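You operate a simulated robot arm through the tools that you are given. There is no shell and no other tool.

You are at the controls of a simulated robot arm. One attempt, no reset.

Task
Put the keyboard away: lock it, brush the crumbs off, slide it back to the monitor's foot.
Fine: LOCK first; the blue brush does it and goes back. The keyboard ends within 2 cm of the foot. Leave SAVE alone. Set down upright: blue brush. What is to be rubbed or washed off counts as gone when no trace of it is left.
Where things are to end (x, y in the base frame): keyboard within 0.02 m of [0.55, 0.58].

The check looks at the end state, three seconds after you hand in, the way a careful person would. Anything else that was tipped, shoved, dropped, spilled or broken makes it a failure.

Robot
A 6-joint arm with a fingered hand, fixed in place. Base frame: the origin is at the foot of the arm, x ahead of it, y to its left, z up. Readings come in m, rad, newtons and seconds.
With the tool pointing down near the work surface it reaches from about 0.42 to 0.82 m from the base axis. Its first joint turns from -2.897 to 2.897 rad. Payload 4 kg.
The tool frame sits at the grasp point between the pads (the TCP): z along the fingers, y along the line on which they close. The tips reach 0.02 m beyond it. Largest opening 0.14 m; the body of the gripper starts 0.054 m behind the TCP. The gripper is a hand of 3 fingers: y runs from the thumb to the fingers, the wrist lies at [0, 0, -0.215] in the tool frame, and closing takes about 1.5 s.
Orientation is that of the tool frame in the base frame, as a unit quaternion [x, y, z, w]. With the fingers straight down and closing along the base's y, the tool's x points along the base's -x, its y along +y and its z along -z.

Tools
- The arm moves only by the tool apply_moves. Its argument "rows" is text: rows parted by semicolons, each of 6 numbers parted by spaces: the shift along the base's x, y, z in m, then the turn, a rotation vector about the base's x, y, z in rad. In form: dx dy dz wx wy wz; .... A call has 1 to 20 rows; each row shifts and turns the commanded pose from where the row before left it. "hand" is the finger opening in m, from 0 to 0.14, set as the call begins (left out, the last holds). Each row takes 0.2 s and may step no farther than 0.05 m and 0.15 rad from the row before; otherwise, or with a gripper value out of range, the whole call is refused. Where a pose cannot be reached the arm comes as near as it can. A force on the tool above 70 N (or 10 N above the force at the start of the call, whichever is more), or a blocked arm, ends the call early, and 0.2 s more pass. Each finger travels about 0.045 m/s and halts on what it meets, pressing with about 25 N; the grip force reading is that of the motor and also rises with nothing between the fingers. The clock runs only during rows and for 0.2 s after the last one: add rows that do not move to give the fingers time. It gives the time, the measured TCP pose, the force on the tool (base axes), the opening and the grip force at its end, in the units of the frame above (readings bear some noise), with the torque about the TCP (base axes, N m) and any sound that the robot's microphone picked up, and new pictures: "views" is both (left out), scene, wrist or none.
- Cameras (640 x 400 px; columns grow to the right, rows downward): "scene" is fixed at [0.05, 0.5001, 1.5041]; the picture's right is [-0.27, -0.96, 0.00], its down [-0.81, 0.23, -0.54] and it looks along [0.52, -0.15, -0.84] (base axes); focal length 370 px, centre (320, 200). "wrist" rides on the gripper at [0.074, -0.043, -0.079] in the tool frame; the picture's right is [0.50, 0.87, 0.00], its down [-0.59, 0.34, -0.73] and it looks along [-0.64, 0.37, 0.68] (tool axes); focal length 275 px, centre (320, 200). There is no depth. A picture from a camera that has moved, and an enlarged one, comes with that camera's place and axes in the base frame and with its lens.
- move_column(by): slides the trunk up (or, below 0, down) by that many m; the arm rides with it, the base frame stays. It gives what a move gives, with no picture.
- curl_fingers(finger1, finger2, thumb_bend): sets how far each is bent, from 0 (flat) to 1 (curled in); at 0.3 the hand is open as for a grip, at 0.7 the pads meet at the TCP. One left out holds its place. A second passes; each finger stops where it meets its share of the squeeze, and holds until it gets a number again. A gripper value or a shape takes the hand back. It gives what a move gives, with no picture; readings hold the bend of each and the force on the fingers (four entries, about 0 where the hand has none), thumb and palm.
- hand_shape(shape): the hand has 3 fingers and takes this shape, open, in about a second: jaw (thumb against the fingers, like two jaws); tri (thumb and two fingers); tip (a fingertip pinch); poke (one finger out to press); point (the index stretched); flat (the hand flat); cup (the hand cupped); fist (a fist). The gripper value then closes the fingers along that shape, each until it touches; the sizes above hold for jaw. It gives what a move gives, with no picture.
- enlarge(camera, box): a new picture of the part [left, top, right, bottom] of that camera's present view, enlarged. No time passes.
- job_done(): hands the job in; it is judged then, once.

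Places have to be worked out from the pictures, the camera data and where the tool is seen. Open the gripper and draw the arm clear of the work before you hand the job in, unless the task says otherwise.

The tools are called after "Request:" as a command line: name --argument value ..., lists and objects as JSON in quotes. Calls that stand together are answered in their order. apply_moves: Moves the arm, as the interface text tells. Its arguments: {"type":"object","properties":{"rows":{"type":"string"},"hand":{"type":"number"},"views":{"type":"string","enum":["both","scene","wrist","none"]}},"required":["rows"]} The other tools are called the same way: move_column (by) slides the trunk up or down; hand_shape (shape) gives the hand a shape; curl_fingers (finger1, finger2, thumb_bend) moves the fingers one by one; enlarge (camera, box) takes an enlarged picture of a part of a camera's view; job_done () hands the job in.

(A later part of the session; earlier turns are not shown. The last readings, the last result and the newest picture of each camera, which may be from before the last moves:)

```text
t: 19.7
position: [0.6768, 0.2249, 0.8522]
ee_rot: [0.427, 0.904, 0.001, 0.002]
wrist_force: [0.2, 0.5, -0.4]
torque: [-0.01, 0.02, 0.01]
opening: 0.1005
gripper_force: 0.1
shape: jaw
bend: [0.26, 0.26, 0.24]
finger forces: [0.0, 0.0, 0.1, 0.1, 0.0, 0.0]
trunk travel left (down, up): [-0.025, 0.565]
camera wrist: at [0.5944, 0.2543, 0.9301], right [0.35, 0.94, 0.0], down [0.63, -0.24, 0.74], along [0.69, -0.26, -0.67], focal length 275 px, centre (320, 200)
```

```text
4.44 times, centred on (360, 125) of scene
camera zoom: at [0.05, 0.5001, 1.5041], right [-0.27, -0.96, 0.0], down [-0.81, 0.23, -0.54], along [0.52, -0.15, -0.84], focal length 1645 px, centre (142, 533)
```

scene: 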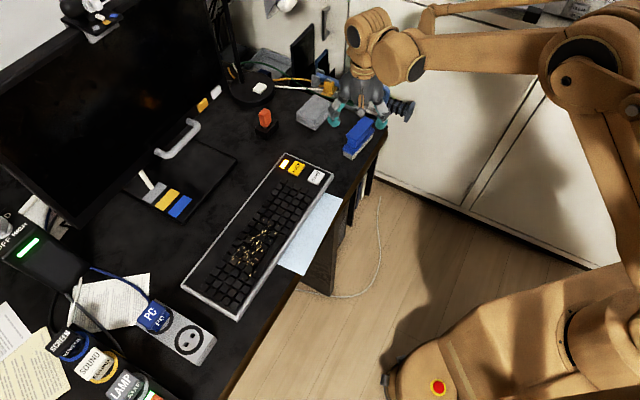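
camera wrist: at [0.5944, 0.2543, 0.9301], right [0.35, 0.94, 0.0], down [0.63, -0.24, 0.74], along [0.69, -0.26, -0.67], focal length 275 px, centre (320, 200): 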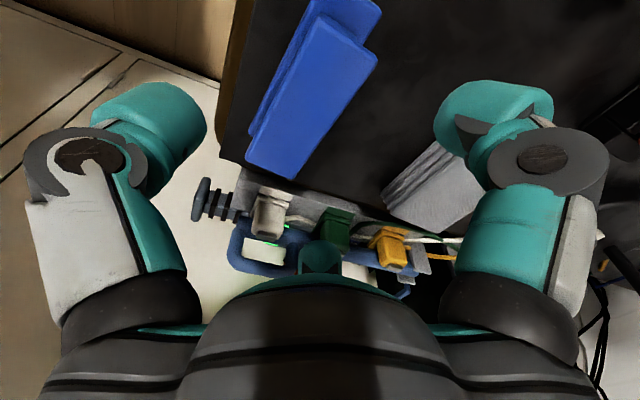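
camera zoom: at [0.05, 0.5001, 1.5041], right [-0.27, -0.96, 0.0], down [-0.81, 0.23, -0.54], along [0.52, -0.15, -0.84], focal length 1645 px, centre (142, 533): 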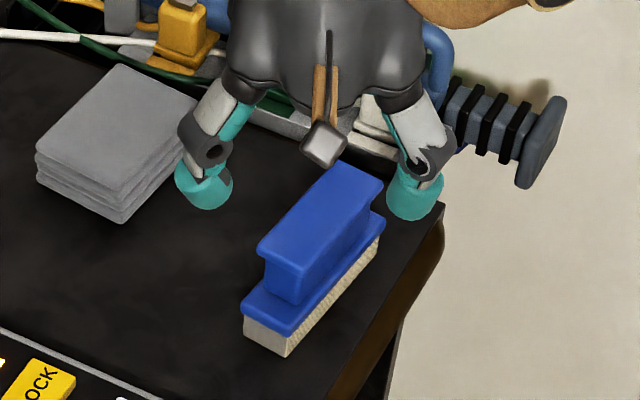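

In the tool frame the handle now spans x ±0.046 and y from -0.027 to +0.005, aligned and clear of all three finger paths. I'll go down gently to z≈0.787.

Request:
apply_moves --rows "0 0 -0.02 0 0 0;0 0 -0.015 0 0 0;0 0 -0.005 0 0 0;0 0 -0.005 0 0 0;0 0 0 0 0 0" --views "wrist"

Request:
enlarge --camera "wrist" --box '[160, 10, 480, 280]'

Request:
enlarge --camera "scene" --box '[310, 80, 410, 170]'

```text
t: 20.9
position: [0.675, 0.2245, 0.8072]
ee_rot: [0.426, 0.905, 0.001, 0.002]
wrist_force: [-0.1, 0.1, 0.2]
torque: [-0.03, 0.0, 0.01]
opening: 0.1002
gripper_force: 0.1
shape: jaw
bend: [0.26, 0.26, 0.24]
finger forces: [0.0, 0.0, 0.0, 0.0, 0.0, 0.0]
trunk travel left (down, up): [-0.025, 0.565]
camera wrist: at [0.5936, 0.2548, 0.8852], right [0.35, 0.94, 0.0], down [0.63, -0.24, 0.74], along [0.69, -0.26, -0.67], focal length 275 px, centre (320, 200)
```

wrist: 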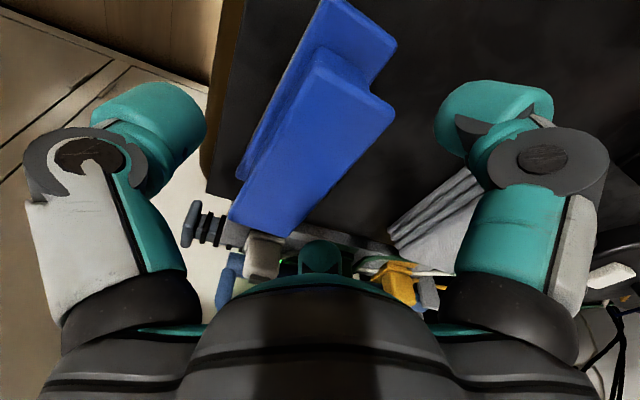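

```text
1.48 times, centred on (320, 145) of wrist
camera zoom: at [0.5936, 0.2548, 0.8852], right [0.35, 0.94, 0.0], down [0.63, -0.24, 0.74], along [0.69, -0.26, -0.67], focal length 408 px, centre (320, 282)
```

zoom: 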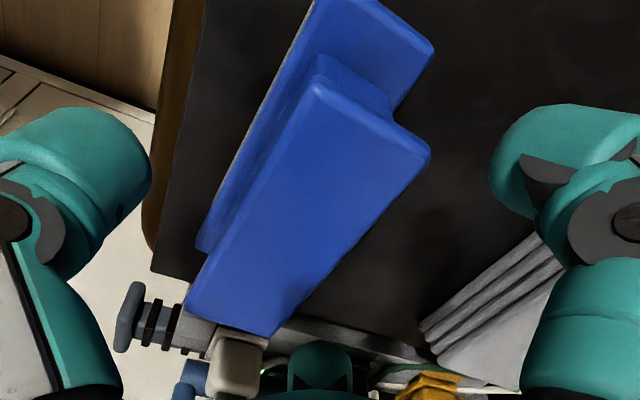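

```text
4.44 times, centred on (360, 125) of scene
camera zoom: at [0.05, 0.5001, 1.5041], right [-0.27, -0.96, 0.0], down [-0.81, 0.23, -0.54], along [0.52, -0.15, -0.84], focal length 1645 px, centre (142, 533)
```

zoom: 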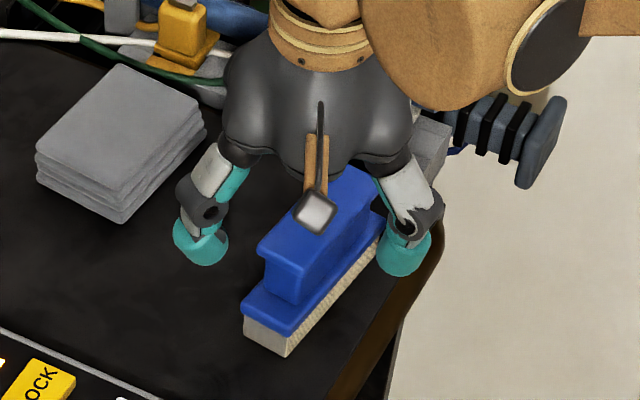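

No contact so far, and the fingers straddle the handle. I'll lower the last 17 mm in small steps.

Request:
apply_moves --rows "0 0 -0.005 0 0 0;0 0 -0.005 0 0 0;0 0 -0.004 0 0 0;0 0 -0.003 0 0 0;0 0 0 0 0 0" --views "none"

Request:
enlarge --camera "scene" --box '[310, 80, 410, 170]'

Request:
enlarge --camera "wrist" --box '[160, 10, 480, 280]'

```text
t: 22.1
position: [0.6739, 0.2255, 0.7905]
ee_rot: [0.428, 0.904, 0.001, 0.002]
wrist_force: [-0.6, 0.3, 0.3]
torque: [-0.01, 0.0, 0.02]
opening: 0.1004
gripper_force: 0.2
shape: jaw
bend: [0.26, 0.26, 0.24]
finger forces: [0.0, 0.0, 0.0, 0.0, 0.0, 0.0]
trunk travel left (down, up): [-0.025, 0.565]
```

```text
4.44 times, centred on (360, 125) of scene
camera zoom: at [0.05, 0.5001, 1.5041], right [-0.27, -0.96, 0.0], down [-0.81, 0.23, -0.54], along [0.52, -0.15, -0.84], focal length 1645 px, centre (142, 533)
```

zoom: 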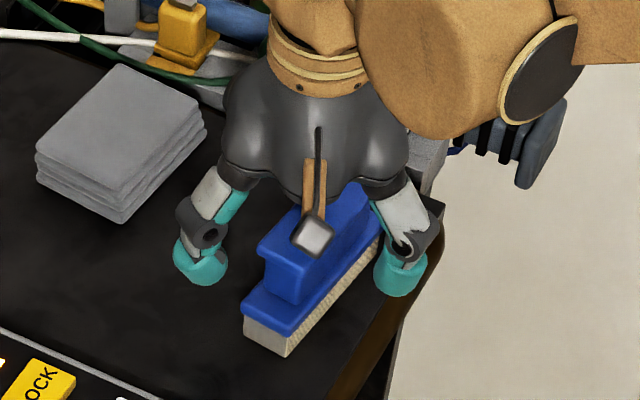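

```text
1.48 times, centred on (320, 145) of wrist
camera zoom: at [0.5931, 0.2546, 0.8682], right [0.35, 0.94, 0.0], down [0.63, -0.24, 0.74], along [0.69, -0.26, -0.67], focal length 408 px, centre (320, 282)
```

zoom: 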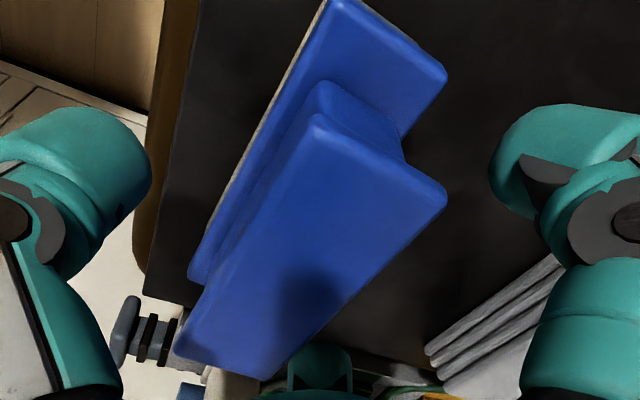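

The hand is at z = 0.790 with no contact and the fingers on either side of the handle. I'll close now and wait.

Request:
apply_moves --rows "0 0 0 0 0 0;0 0 0 0 0 0;0 0 0 0 0 0;0 0 0 0 0 0;0 0 0 0 0 0;0 0 0 0 0 0;0 0 0 0 0 0;0 0 0 0 0 0;0 0 0 0 0 0;0 0 0 0 0 0" --hand 0.0 --views "both"

Request:
enlarge --camera "scene" --box '[310, 80, 410, 170]'

Request:
enlarge --camera "wrist" --box '[160, 10, 480, 280]'

```text
t: 24.3
position: [0.675, 0.2253, 0.7904]
ee_rot: [0.427, 0.904, 0.001, 0.003]
wrist_force: [0.2, 0.0, -0.5]
torque: [0.0, 0.0, -0.02]
opening: 0.0319
gripper_force: 25.5
shape: jaw
bend: [0.99, 0.99, 0.44]
finger forces: [16.8, 17.3, 0.1, 0.1, 33.9, 0.1]
trunk travel left (down, up): [-0.025, 0.565]
camera wrist: at [0.5932, 0.2546, 0.8683], right [0.35, 0.94, 0.0], down [0.63, -0.24, 0.74], along [0.69, -0.26, -0.67], focal length 275 px, centre (320, 200)
```

scene: 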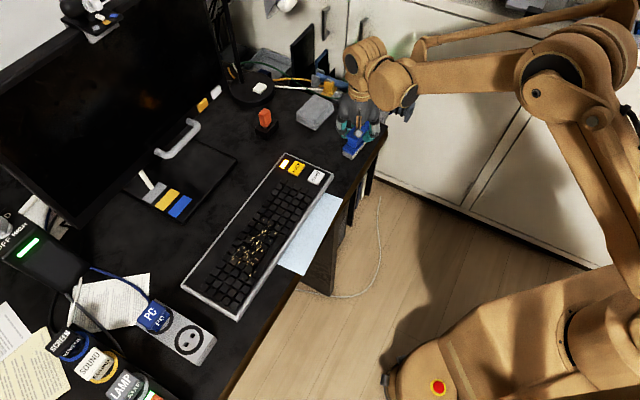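
wrist: 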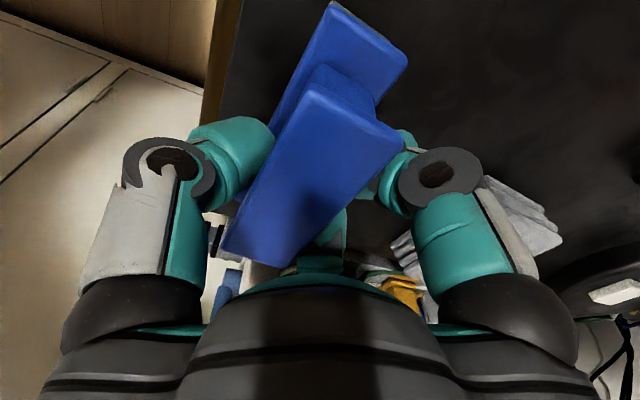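

```text
4.44 times, centred on (360, 125) of scene
camera zoom: at [0.05, 0.5001, 1.5041], right [-0.27, -0.96, 0.0], down [-0.81, 0.23, -0.54], along [0.52, -0.15, -0.84], focal length 1645 px, centre (142, 533)
```

zoom: 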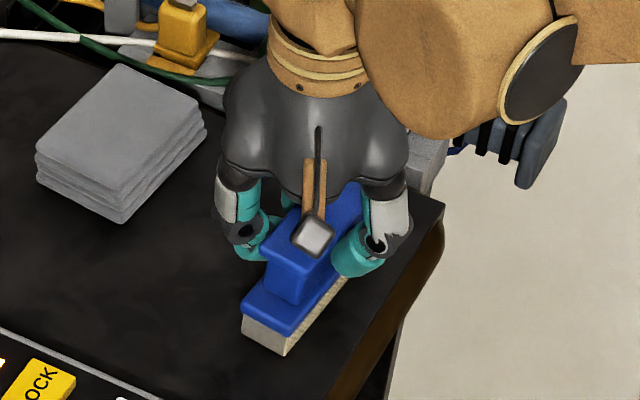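

```text
1.48 times, centred on (320, 145) of wrist
camera zoom: at [0.5932, 0.2546, 0.8683], right [0.35, 0.94, 0.0], down [0.63, -0.24, 0.74], along [0.69, -0.26, -0.67], focal length 408 px, centre (320, 282)
```

zoom: 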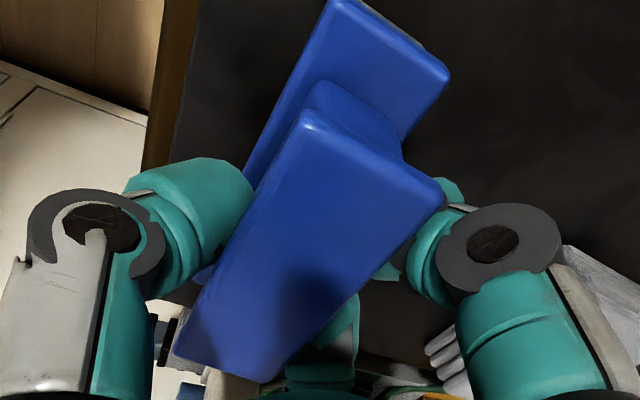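

The grip is firm: fingers about 17 N each, thumb 34 N, around the handle's neck and flange. I'll lift straight up and check how the brush hangs.

Request:
apply_moves --rows "0 0 0.01 0 0 0;0 0 0.02 0 0 0;0 0 0.04 0 0 0;0 0 0.04 0 0 0;0 0 0.02 0 0 0;0 0 0 0 0 0" --views "both"

Request:
enlarge --camera "scene" --box '[310, 60, 410, 150]'

```text
t: 25.7
position: [0.6741, 0.2249, 0.9225]
ee_rot: [0.427, 0.904, 0.002, 0.003]
wrist_force: [0.2, -0.9, -1.0]
torque: [0.02, -0.03, -0.01]
opening: 0.0322
gripper_force: 25.4
shape: jaw
bend: [0.99, 0.99, 0.44]
finger forces: [16.8, 17.1, 0.1, 0.0, 34.0, 0.1]
trunk travel left (down, up): [-0.025, 0.565]
camera wrist: at [0.5928, 0.2553, 0.9992], right [0.35, 0.94, 0.0], down [0.63, -0.24, 0.74], along [0.69, -0.26, -0.67], focal length 275 px, centre (320, 200)
```

scene: 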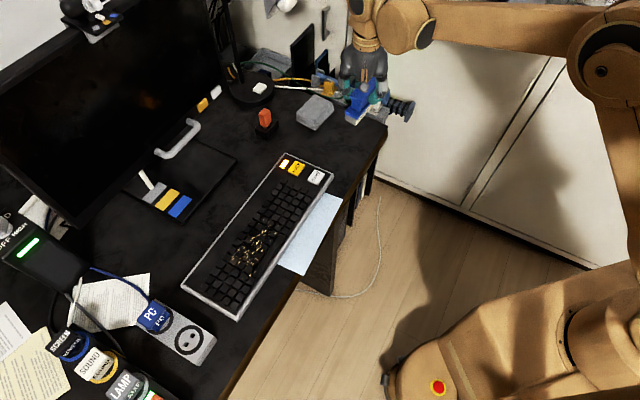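
wrist: 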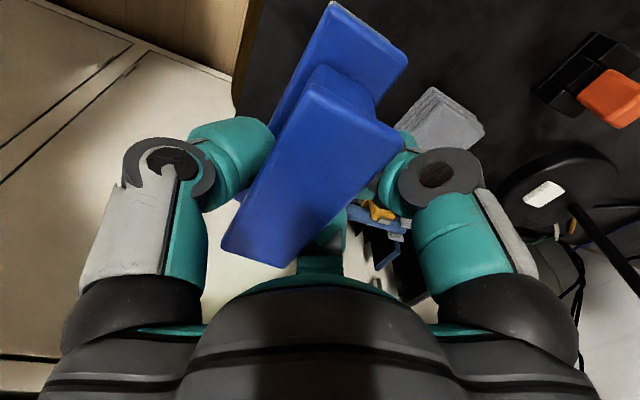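

```text
4.44 times, centred on (360, 105) of scene
camera zoom: at [0.05, 0.5001, 1.5041], right [-0.27, -0.96, 0.0], down [-0.81, 0.23, -0.54], along [0.52, -0.15, -0.84], focal length 1645 px, centre (142, 622)
```

zoom: 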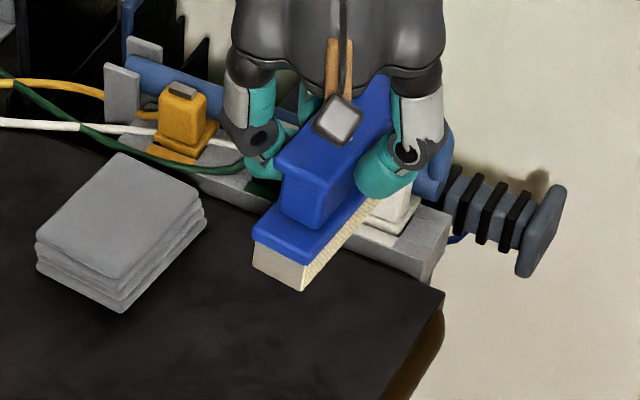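

The brush hangs level and hasn't slipped. I'll carry it over the crumbs, turning +0.1 rad so its length runs along the keyboard.

Request:
apply_moves --rows "-0.0205 0.0314 0 0 0 0.01;-0.0205 0.0314 0 0 0 0.01;-0.0205 0.0314 0 0 0 0.01;-0.0205 0.0314 0 0 0 0.01;-0.0205 0.0314 0 0 0 0.01;-0.0205 0.0314 0 0 0 0.01;-0.0205 0.0314 0 0 0 0.01;-0.0205 0.0314 0 0 0 0.01;-0.0205 0.0314 -0.02 0 0 0.01;-0.0205 0.0314 -0.02 0 0 0.01;0 0 0 0 0 0" --views "both"

Request:
enlarge --camera "scene" --box '[170, 140, 350, 330]'

```text
t: 28.1
position: [0.4683, 0.5378, 0.8815]
ee_rot: [0.382, 0.924, 0.001, 0.002]
wrist_force: [0.6, -0.6, -1.0]
torque: [-0.01, 0.0, -0.01]
opening: 0.0319
gripper_force: 25.8
shape: jaw
bend: [0.99, 0.99, 0.44]
finger forces: [16.4, 16.7, 0.1, 0.1, 33.1, 0.0]
trunk travel left (down, up): [-0.025, 0.565]
camera wrist: at [0.3846, 0.5597, 0.9587], right [0.26, 0.97, 0.0], down [0.65, -0.17, 0.74], along [0.71, -0.19, -0.67], focal length 275 px, centre (320, 200)
```

scene: 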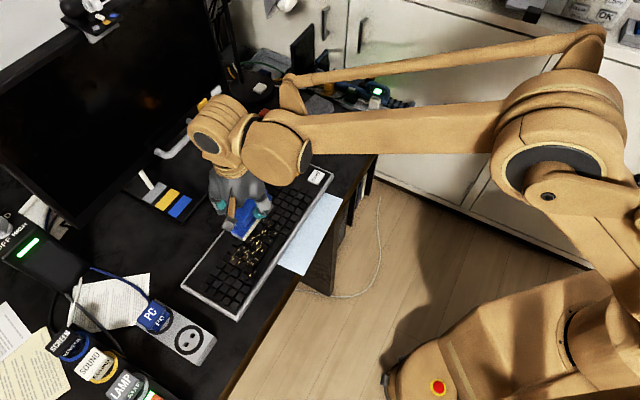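
wrist: 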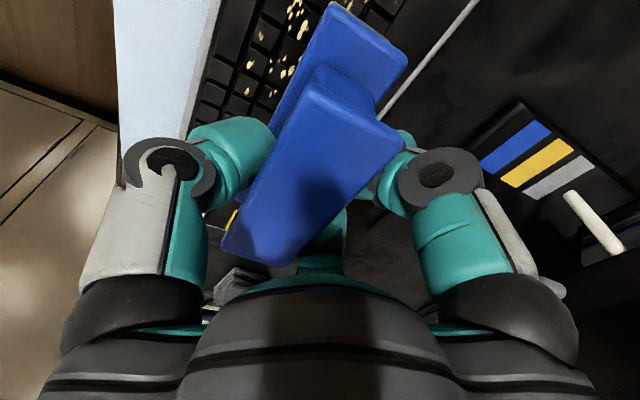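

```text
2.11 times, centred on (260, 235) of scene
camera zoom: at [0.05, 0.5001, 1.5041], right [-0.27, -0.96, 0.0], down [-0.81, 0.23, -0.54], along [0.52, -0.15, -0.84], focal length 779 px, centre (446, 126)
```

zoom: 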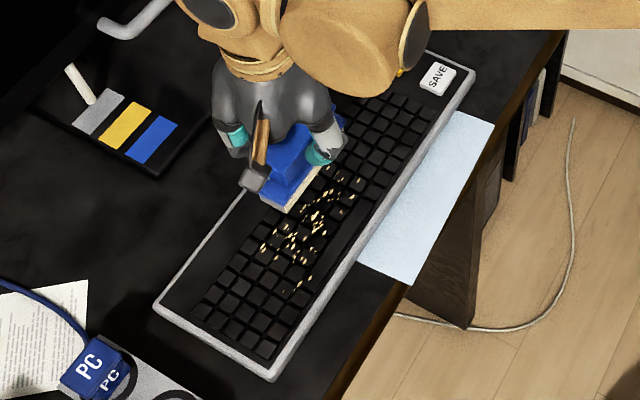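

The held brush sits where I expected relative to the crumbs. I'll move to the back side of the key area in the crumb zone and lower carefully towards the key tops.

Request:
apply_moves --rows "0.01 0.011 -0.02 0 0 0;0.01 0.011 -0.02 0 0 0;0 0 -0.008 0 0 0;0 0 -0.004 0 0 0;0 0 0 0 0 0" --views "both"

Request:
enlarge --camera "scene" --box '[190, 170, 310, 290]'

```text
t: 29.3
position: [0.4881, 0.5607, 0.8292]
ee_rot: [0.382, 0.924, 0.001, 0.002]
wrist_force: [0.6, 0.0, -1.1]
torque: [-0.01, -0.02, -0.01]
opening: 0.0318
gripper_force: 24.6
shape: jaw
bend: [0.99, 0.99, 0.44]
finger forces: [16.4, 16.7, 0.0, 0.1, 33.1, 0.0]
trunk travel left (down, up): [-0.025, 0.565]
camera wrist: at [0.4043, 0.5816, 0.9064], right [0.26, 0.97, 0.0], down [0.65, -0.17, 0.74], along [0.71, -0.19, -0.67], focal length 275 px, centre (320, 200)
```

scene: 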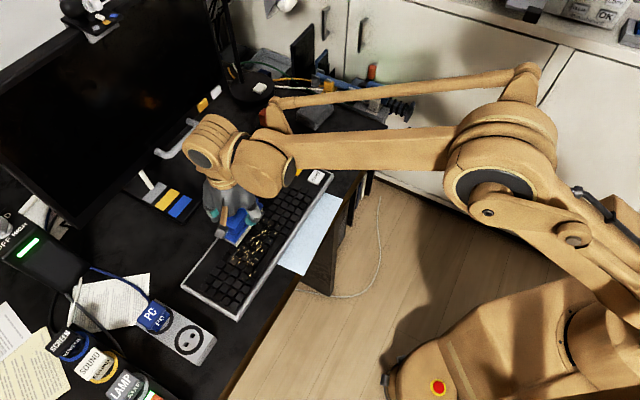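
wrist: 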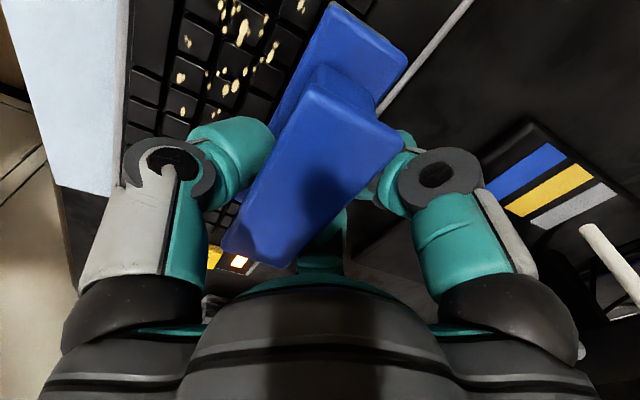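

```text
3.33 times, centred on (250, 230) of scene
camera zoom: at [0.05, 0.5001, 1.5041], right [-0.27, -0.96, 0.0], down [-0.81, 0.23, -0.54], along [0.52, -0.15, -0.84], focal length 1234 px, centre (553, 100)
```

zoom: 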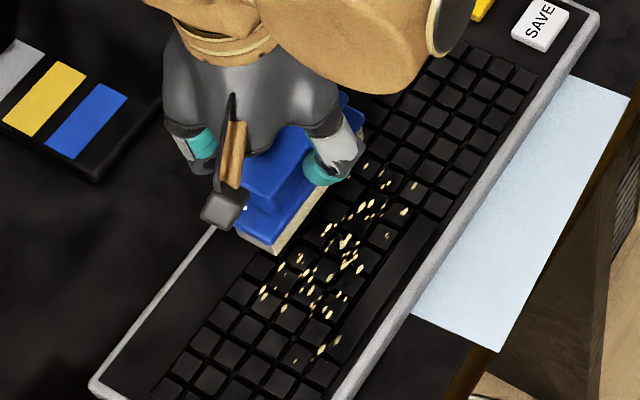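

I'll keep lowering in 2 mm steps, reading the force to find the key tops.

Request:
apply_moves --rows "-0.004 -0.004 -0.004 0 0 0;-0.004 -0.004 -0.003 0 0 0;0 0 -0.002 0 0 0;0 0 -0.002 0 0 0;0 0 0 0 0 0" --views "none"

Request:
apply_moves --rows "0 0 -0.002 0 0 0;0 0 0 0 0 0" --views "none"

Request:
enlarge --camera "scene" --box '[190, 170, 310, 290]'

```text
t: 30.5
position: [0.4814, 0.553, 0.818]
ee_rot: [0.382, 0.924, 0.001, 0.002]
wrist_force: [-0.4, 0.4, 0.6]
torque: [0.01, 0.03, -0.01]
opening: 0.0321
gripper_force: 24.7
shape: jaw
bend: [0.99, 0.99, 0.44]
finger forces: [16.8, 16.5, 0.0, 0.1, 33.2, 0.0]
trunk travel left (down, up): [-0.025, 0.565]
```

```text
t: 31.1
position: [0.481, 0.5517, 0.8161]
ee_rot: [0.381, 0.925, 0.002, 0.002]
wrist_force: [4.6, 4.8, 18.6]
torque: [-0.05, 0.02, -0.01]
opening: 0.0317
gripper_force: 24.7
shape: jaw
bend: [1.0, 0.99, 0.44]
finger forces: [21.3, 21.5, 0.0, 0.0, 34.8, 0.0]
trunk travel left (down, up): [-0.025, 0.565]
```

```text
3.33 times, centred on (250, 230) of scene
camera zoom: at [0.05, 0.5001, 1.5041], right [-0.27, -0.96, 0.0], down [-0.81, 0.23, -0.54], along [0.52, -0.15, -0.84], focal length 1234 px, centre (553, 100)
```

zoom: 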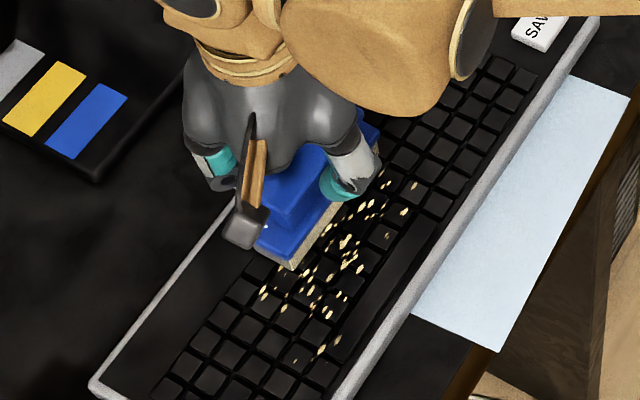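

Contact with the keys gives 18.6 N at TCP z≈0.816. I'll ease up 1.2 mm to a light pressure and sweep towards the front across the crumbs.

Request:
apply_moves --rows "0 0 0.0012 0 0 0;0 0 0 0 0 0;-0.006 -0.006 0 0 0 0;-0.006 -0.006 0 0 0 0;-0.006 -0.006 0 0 0 0;-0.006 -0.006 0 0 0 0;0 0 0 0 0 0" --views "scene"

Request:
enlarge --camera "scene" --box '[190, 170, 310, 290]'

```text
t: 32.7
position: [0.4557, 0.5275, 0.8169]
ee_rot: [0.382, 0.924, 0.001, 0.003]
wrist_force: [7.4, 6.0, 17.0]
torque: [0.13, -0.12, -0.04]
opening: 0.0318
gripper_force: 24.7
shape: jaw
bend: [1.0, 1.0, 0.43]
finger forces: [24.5, 22.6, 0.1, 0.0, 35.6, 0.0]
trunk travel left (down, up): [-0.025, 0.565]
```

scene: 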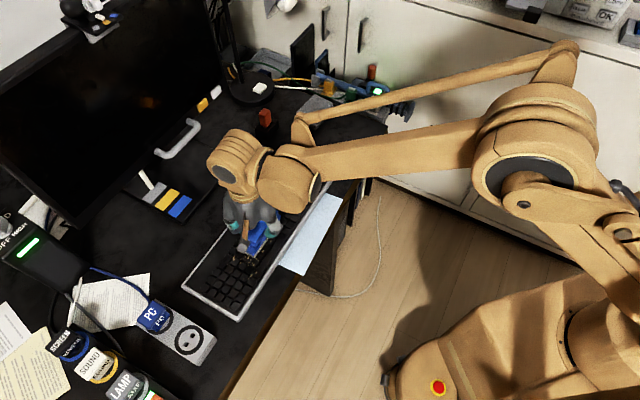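

```text
3.33 times, centred on (250, 230) of scene
camera zoom: at [0.05, 0.5001, 1.5041], right [-0.27, -0.96, 0.0], down [-0.81, 0.23, -0.54], along [0.52, -0.15, -0.84], focal length 1234 px, centre (553, 100)
```

zoom: 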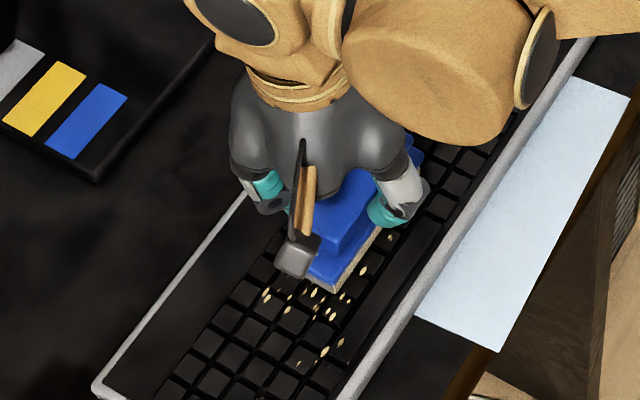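

The crumbs under the swept band are gone, and the keyboard moved only a couple of millimetres. I'll ease up slightly and finish this lane past the front of the keys.

Request:
apply_moves --rows "-0.006 -0.006 0.0006 0 0 0;-0.006 -0.006 0 0 0 0;-0.006 -0.006 0 0 0 0;-0.006 -0.006 0 0 0 0;-0.006 -0.006 0 0 0 0;-0.004 -0.004 0 0 0 0;0 0 0 0 0 0" --views "scene"

Request:
enlarge --camera "scene" --box '[170, 140, 350, 330]'

```text
t: 34.3
position: [0.4221, 0.4962, 0.8167]
ee_rot: [0.383, 0.924, 0.001, 0.003]
wrist_force: [0.3, 0.2, -1.5]
torque: [0.01, -0.01, -0.02]
opening: 0.0316
gripper_force: 24.4
shape: jaw
bend: [1.0, 1.0, 0.43]
finger forces: [16.0, 16.2, 0.0, 0.0, 32.3, 0.0]
trunk travel left (down, up): [-0.025, 0.565]
```

scene: 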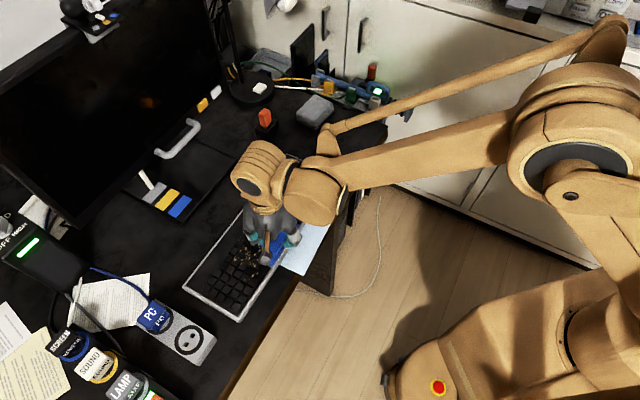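

```text
2.11 times, centred on (260, 235) of scene
camera zoom: at [0.05, 0.5001, 1.5041], right [-0.27, -0.96, 0.0], down [-0.81, 0.23, -0.54], along [0.52, -0.15, -0.84], focal length 779 px, centre (446, 126)
```

zoom: 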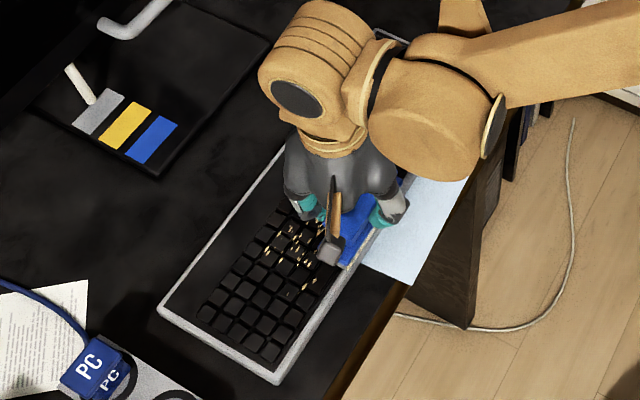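

The first lane is clear and the force drops to zero over the front rim. I'll lift, step 5 cm along the keyboard and return to the back for the second lane.

Request:
apply_moves --rows "0 0 0.02 0 0 0;0.008 0.032 0 0 0 0;0.008 0.032 0 0 0 0;0.0087 0.0315 0 0 0 0;0 0 -0.01 0 0 0;0 0 -0.008 0 0 0;0 0 -0.002 0 0 0;0 0 0 0 0 0" --views "scene"

Request:
enlarge --camera "scene" --box '[170, 140, 350, 330]'

```text
t: 36.1
position: [0.4462, 0.5901, 0.8183]
ee_rot: [0.382, 0.924, 0.001, 0.003]
wrist_force: [-0.5, -0.2, 0.0]
torque: [0.01, 0.04, 0.0]
opening: 0.0315
gripper_force: 25.0
shape: jaw
bend: [1.0, 1.0, 0.43]
finger forces: [16.0, 16.3, 0.1, 0.0, 32.3, 0.0]
trunk travel left (down, up): [-0.025, 0.565]
```

scene: 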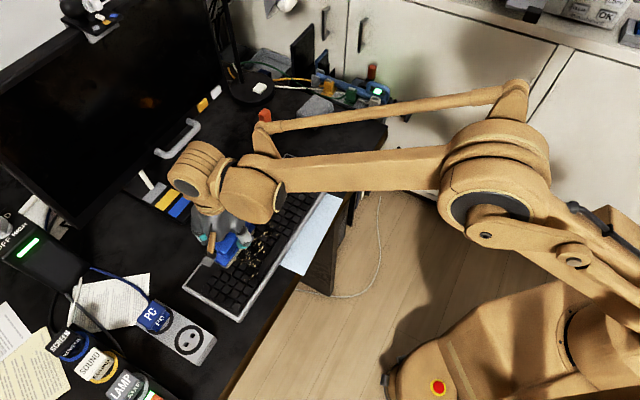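

```text
2.11 times, centred on (260, 235) of scene
camera zoom: at [0.05, 0.5001, 1.5041], right [-0.27, -0.96, 0.0], down [-0.81, 0.23, -0.54], along [0.52, -0.15, -0.84], focal length 779 px, centre (446, 126)
```

zoom: 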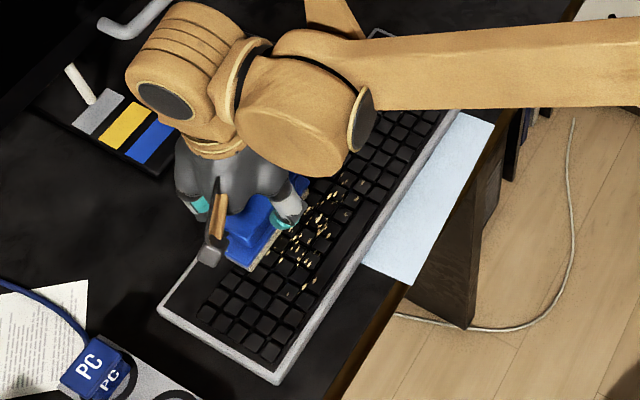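

Some crumbs still show in the first lane. I'll zoom in to compare with before.

Request:
enlarge --camera "scene" --box '[220, 200, 300, 290]'

```text
4.44 times, centred on (260, 245) of scene
camera zoom: at [0.05, 0.5001, 1.5041], right [-0.27, -0.96, 0.0], down [-0.81, 0.23, -0.54], along [0.52, -0.15, -0.84], focal length 1645 px, centre (587, 0)
```

zoom: 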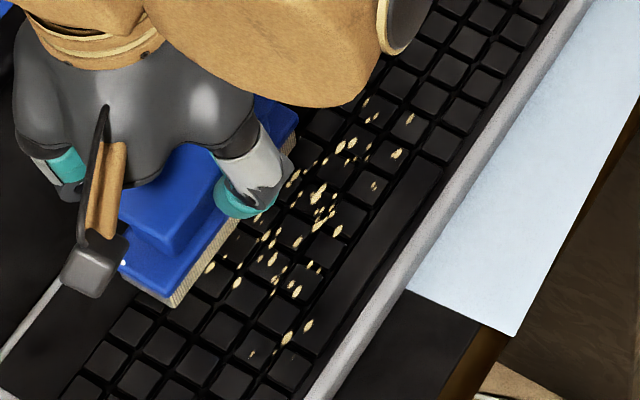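

The crumbs are still there, so one light pass isn't enough. I'll take the same crop as before the sweep to see if they faded at all.

Request:
enlarge --camera "scene" --box '[190, 170, 310, 290]'

```text
3.33 times, centred on (250, 230) of scene
camera zoom: at [0.05, 0.5001, 1.5041], right [-0.27, -0.96, 0.0], down [-0.81, 0.23, -0.54], along [0.52, -0.15, -0.84], focal length 1234 px, centre (553, 100)
```

zoom: 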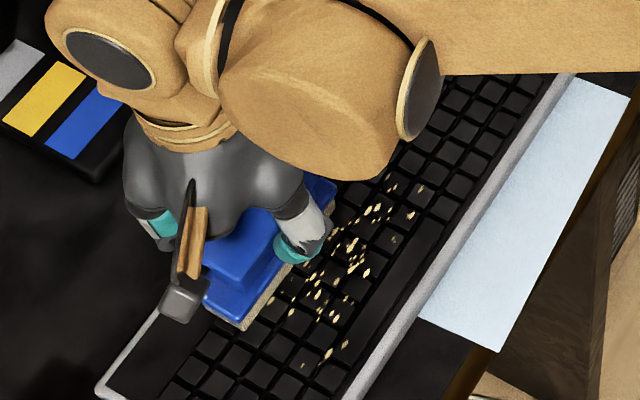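

The crumbs look slightly thinner and the keyboard has crept about 5 mm forward, so wiping seems gradual. I'll press a little and scrub this lane forward and back, which also pushes the keyboard back.

Request:
apply_moves --rows "0 0 -0.001 0 0 0;-0.006 -0.006 -0.001 0 0 0;-0.006 -0.006 0 0 0 0;-0.006 -0.006 0 0 0 0;-0.006 -0.006 0 0 0 0;-0.006 -0.006 0 0 0 0;-0.006 -0.006 0 0 0 0;-0.006 -0.006 0 0 0 0;-0.006 -0.006 0 0 0 0;-0.006 -0.006 0 0 0 0;0 0 0 0 0 0" --views "none"

Request:
apply_moves --rows "0.006 0.006 0 0 0 0;0.006 0.006 0 0 0 0;0.006 0.006 0 0 0 0;0.006 0.006 0 0 0 0;0.006 0.006 0 0 0 0;0.006 0.006 0 0 0 0;0.006 0.006 0 0 0 0;0.006 0.006 0 0 0 0;0.006 0.006 0 0 0 0;0 0 0 0 0 0" --views "scene"

Request:
enlarge --camera "scene" --box '[190, 170, 310, 290]'

```text
t: 38.5
position: [0.3924, 0.5353, 0.8163]
ee_rot: [0.383, 0.924, 0.002, 0.003]
wrist_force: [6.7, 6.7, 15.2]
torque: [0.1, -0.03, 0.02]
opening: 0.0318
gripper_force: 25.0
shape: jaw
bend: [1.0, 1.0, 0.43]
finger forces: [25.4, 20.0, 0.1, 0.0, 34.7, 0.1]
trunk travel left (down, up): [-0.025, 0.565]
```

```text
t: 40.7
position: [0.4476, 0.5902, 0.8169]
ee_rot: [0.382, 0.924, 0.001, 0.002]
wrist_force: [-0.7, 0.2, -0.3]
torque: [-0.06, 0.02, -0.01]
opening: 0.0314
gripper_force: 24.7
shape: jaw
bend: [1.0, 1.0, 0.43]
finger forces: [16.5, 15.7, 0.0, 0.0, 33.1, 0.0]
trunk travel left (down, up): [-0.025, 0.565]
```

scene: 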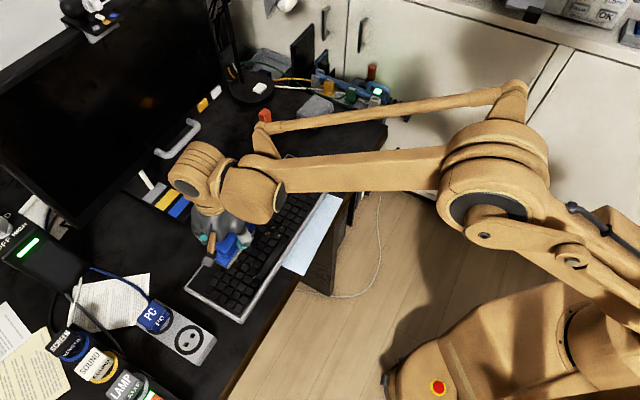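

```text
3.33 times, centred on (250, 230) of scene
camera zoom: at [0.05, 0.5001, 1.5041], right [-0.27, -0.96, 0.0], down [-0.81, 0.23, -0.54], along [0.52, -0.15, -0.84], focal length 1234 px, centre (553, 100)
```

zoom: 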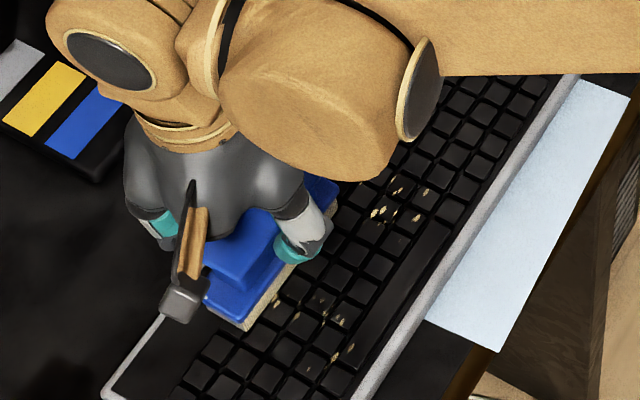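

The middle is now clear; dim crumbs remain at both ends (L≈0.11 and L≈0). I'll scrub those ends in the backward direction so the keyboard doesn't creep forward, starting with the left end.

Request:
apply_moves --rows "0 0 0.012 0 0 0;-0.035 -0.0175 0 0 0 0;-0.0357 -0.0178 0 0 0 0;0 0 -0.01 0 0 0;0 0 -0.002 0 0 0;0.005 0.005 -0.0004 0 0 0;0.006 0.006 0 0 0 0;0.006 0.006 0 0 0 0;0.006 0.006 0 0 0 0;0.006 0.006 0 0 0 0;0.006 0.006 0 0 0 0;0.006 0.006 0 0 0 0;0.006 0.006 0 0 0 0;0.006 0.006 0 0 0 0;0 0 0 0 0 0" --views "scene"

Request:
enlarge --camera "scene" --box '[190, 170, 310, 290]'

```text
t: 43.9
position: [0.4309, 0.6095, 0.8156]
ee_rot: [0.382, 0.924, 0.002, 0.002]
wrist_force: [-1.1, 0.8, 1.3]
torque: [-0.05, 0.03, 0.03]
opening: 0.0311
gripper_force: 25.3
shape: jaw
bend: [1.0, 1.0, 0.43]
finger forces: [16.6, 16.2, 0.1, 0.1, 33.2, 0.0]
trunk travel left (down, up): [-0.025, 0.565]
```

scene: 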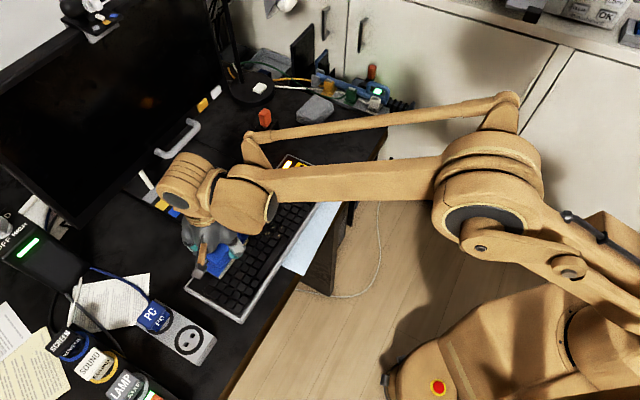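

```text
3.33 times, centred on (250, 230) of scene
camera zoom: at [0.05, 0.5001, 1.5041], right [-0.27, -0.96, 0.0], down [-0.81, 0.23, -0.54], along [0.52, -0.15, -0.84], focal length 1234 px, centre (553, 100)
```

zoom: 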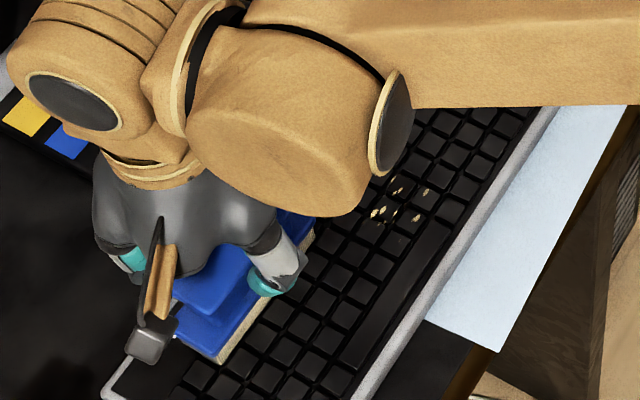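

The left end is now clean. Next I'll scrub the right end of the crumb patch (L≈0) the same way, still well away from LOCK and SAVE.

Request:
apply_moves --rows "0 0 0.015 0 0 0;0.0048 -0.0326 0 0 0 0;0.0048 -0.0326 0 0 0 0;0.0047 -0.0326 0 0 0 0;0.0047 -0.0327 0 0 0 0;0 0 -0.01 0 0 0;0 0 -0.004 0 0 0;0 0 -0.001 0 0 0;0.006 0.006 0 0 0 0;0.006 0.006 0 0 0 0;0.006 0.006 0 0 0 0;0.006 0.006 0 0 0 0;0.006 0.006 0 0 0 0;0.006 0.006 0 0 0 0;0.006 0.006 0 0 0 0;0.006 0.006 0 0 0 0;0 0 0 0 0 0" --views "scene"

Request:
enlarge --camera "scene" --box '[190, 170, 310, 290]'

```text
t: 47.5
position: [0.4964, 0.5255, 0.8155]
ee_rot: [0.382, 0.924, 0.002, 0.003]
wrist_force: [-1.3, -1.9, 2.0]
torque: [-0.15, 0.16, 0.04]
opening: 0.0314
gripper_force: 25.1
shape: jaw
bend: [1.0, 1.0, 0.43]
finger forces: [15.5, 15.4, 0.0, 0.0, 33.4, 0.0]
trunk travel left (down, up): [-0.025, 0.565]
```

scene: 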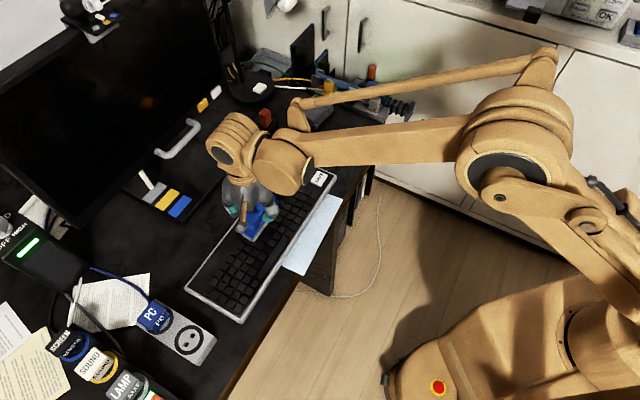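

```text
3.33 times, centred on (250, 230) of scene
camera zoom: at [0.05, 0.5001, 1.5041], right [-0.27, -0.96, 0.0], down [-0.81, 0.23, -0.54], along [0.52, -0.15, -0.84], focal length 1234 px, centre (553, 100)
```

zoom: 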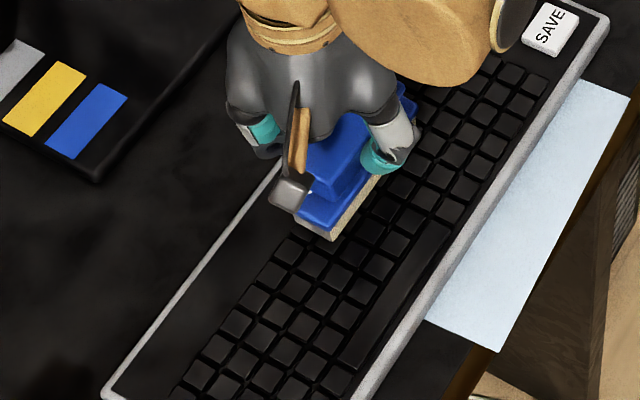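

The visible keys look clean. I'll lift the brush away to see the whole patch.

Request:
apply_moves --rows "0 0 0.02 0 0 0;0 0 0.03 0 0 0;0.02 -0.035 0.02 0 0 0;0.025 -0.04 0 0 0 0;0.025 -0.04 0 0 0 0;0.025 -0.04 0 0 0 0;0 0 0 0 0 0" --views "scene"

Request:
enlarge --camera "scene" --box '[190, 170, 310, 290]'

Request:
enlarge --camera "scene" --box '[220, 200, 300, 290]'

```text
t: 49.1
position: [0.5941, 0.3729, 0.8844]
ee_rot: [0.382, 0.924, 0.001, 0.002]
wrist_force: [-0.9, -0.1, -0.9]
torque: [-0.01, -0.01, 0.01]
opening: 0.0314
gripper_force: 25.1
shape: jaw
bend: [1.0, 1.0, 0.43]
finger forces: [16.3, 16.4, 0.0, 0.0, 32.7, 0.0]
trunk travel left (down, up): [-0.025, 0.565]
```

scene: 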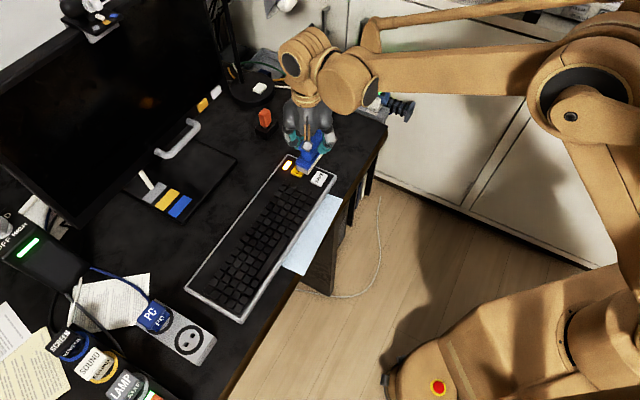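

```text
3.33 times, centred on (250, 230) of scene
camera zoom: at [0.05, 0.5001, 1.5041], right [-0.27, -0.96, 0.0], down [-0.81, 0.23, -0.54], along [0.52, -0.15, -0.84], focal length 1234 px, centre (553, 100)
```

zoom: 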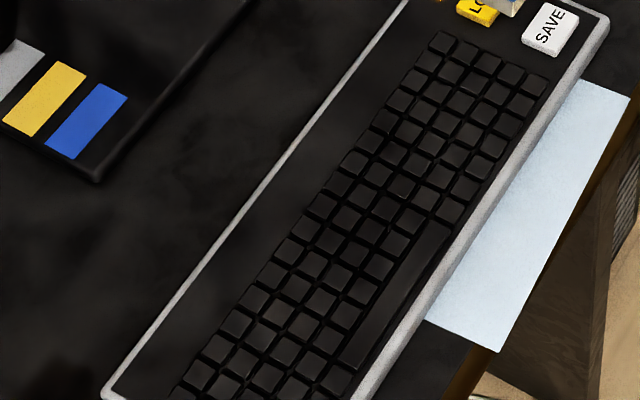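

```text
4.44 times, centred on (260, 245) of scene
camera zoom: at [0.05, 0.5001, 1.5041], right [-0.27, -0.96, 0.0], down [-0.81, 0.23, -0.54], along [0.52, -0.15, -0.84], focal length 1645 px, centre (587, 0)
```

zoom: 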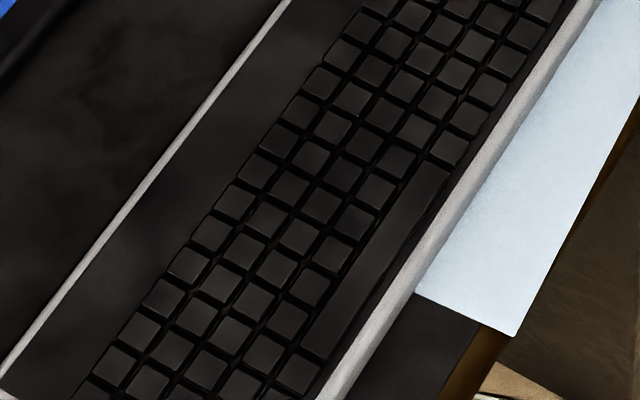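

It looks clean from here. I'll zoom closer for faint traces before putting the brush back.

Request:
enlarge --camera "scene" --box '[245, 210, 290, 240]'

Request:
enlarge --camera "scene" --box '[225, 235, 270, 265]'

Request:
enlarge --camera "scene" --box '[215, 260, 265, 295]'

```text
13.33 times, centred on (268, 225) of scene
camera zoom: at [0.05, 0.5001, 1.5041], right [-0.27, -0.96, 0.0], down [-0.81, 0.23, -0.54], along [0.52, -0.15, -0.84], focal length 4935 px, centre (1020, -133)
```

zoom: 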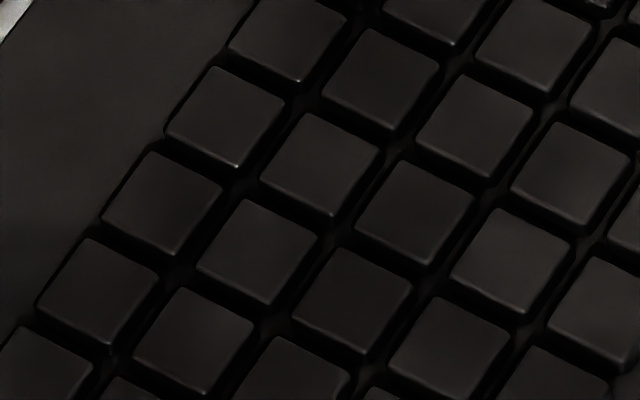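

```text
13.33 times, centred on (248, 250) of scene
camera zoom: at [0.05, 0.5001, 1.5041], right [-0.27, -0.96, 0.0], down [-0.81, 0.23, -0.54], along [0.52, -0.15, -0.84], focal length 4935 px, centre (1287, -467)
```

zoom: 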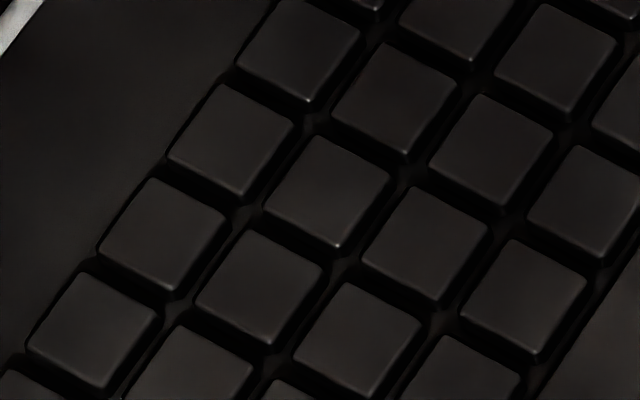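

```text
11.43 times, centred on (240, 278) of scene
camera zoom: at [0.05, 0.5001, 1.5041], right [-0.27, -0.96, 0.0], down [-0.81, 0.23, -0.54], along [0.52, -0.15, -0.84], focal length 4230 px, centre (1234, -686)
```

zoom: 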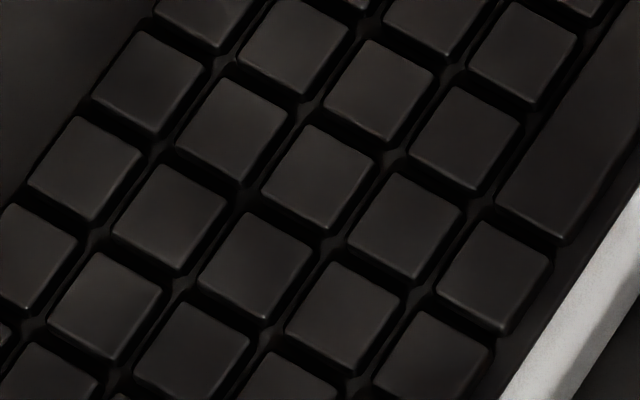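

The keyboard is clean, LOCK is lit and the paper hasn't moved. I'll carry the brush back above its original spot (TCP about (0.671, 0.235)) and check how it sits in the hand.

Request:
apply_moves --rows "0.0192 -0.0345 0.005 0 0 0;0.0192 -0.0345 0.005 0 0 0;0.0193 -0.0345 0 0 0 0;0.0193 -0.0345 0 0 0 0;0 0 0 0 0 0" --views "both"

Request:
enlarge --camera "wrist" --box '[160, 10, 480, 280]'

Request:
enlarge --camera "scene" --box '[310, 60, 410, 150]'

```text
t: 50.3
position: [0.6711, 0.2336, 0.8954]
ee_rot: [0.381, 0.924, 0.001, 0.002]
wrist_force: [-0.5, -0.3, -0.5]
torque: [0.02, 0.01, 0.01]
opening: 0.031
gripper_force: 24.6
shape: jaw
bend: [1.0, 1.0, 0.43]
finger forces: [16.3, 16.4, 0.0, 0.1, 32.7, 0.1]
trunk travel left (down, up): [-0.025, 0.565]
camera wrist: at [0.5867, 0.2539, 0.9734], right [0.26, 0.97, 0.0], down [0.65, -0.17, 0.74], along [0.71, -0.19, -0.67], focal length 275 px, centre (320, 200)
```

scene: 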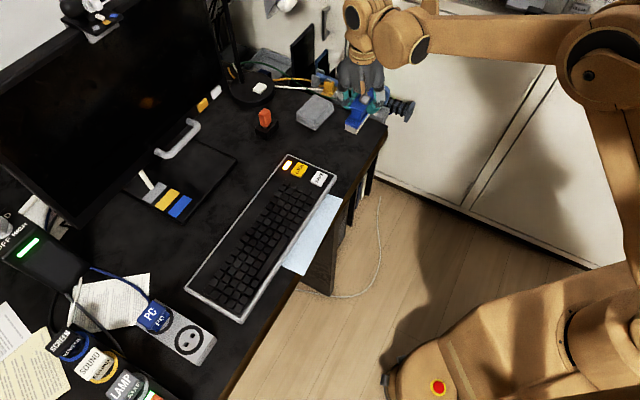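
wrist: 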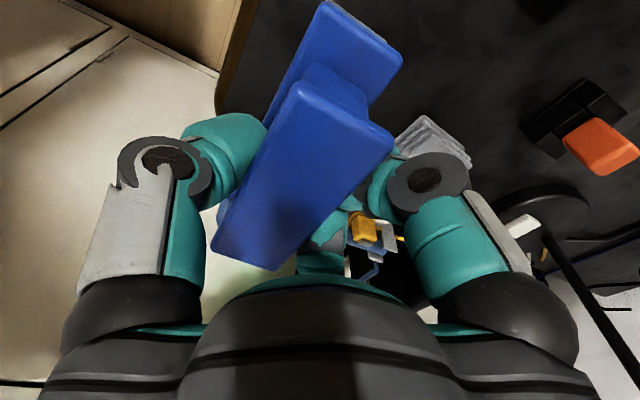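

```text
1.48 times, centred on (320, 145) of wrist
camera zoom: at [0.5867, 0.2539, 0.9734], right [0.26, 0.97, 0.0], down [0.65, -0.17, 0.74], along [0.71, -0.19, -0.67], focal length 408 px, centre (320, 282)
```

zoom: 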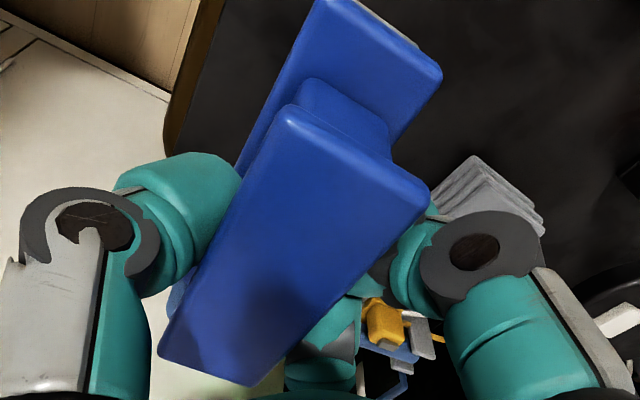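

```text
4.44 times, centred on (360, 105) of scene
camera zoom: at [0.05, 0.5001, 1.5041], right [-0.27, -0.96, 0.0], down [-0.81, 0.23, -0.54], along [0.52, -0.15, -0.84], focal length 1645 px, centre (142, 622)
```

zoom: 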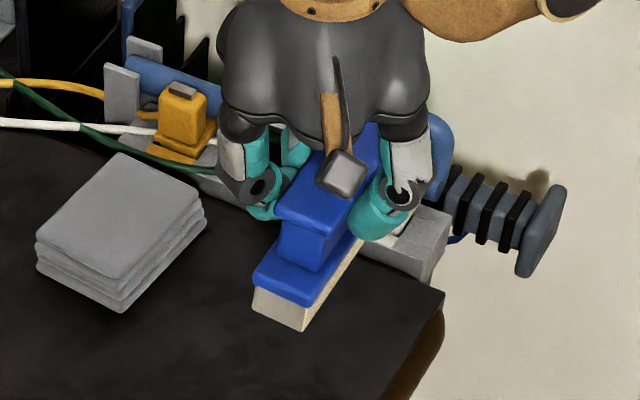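

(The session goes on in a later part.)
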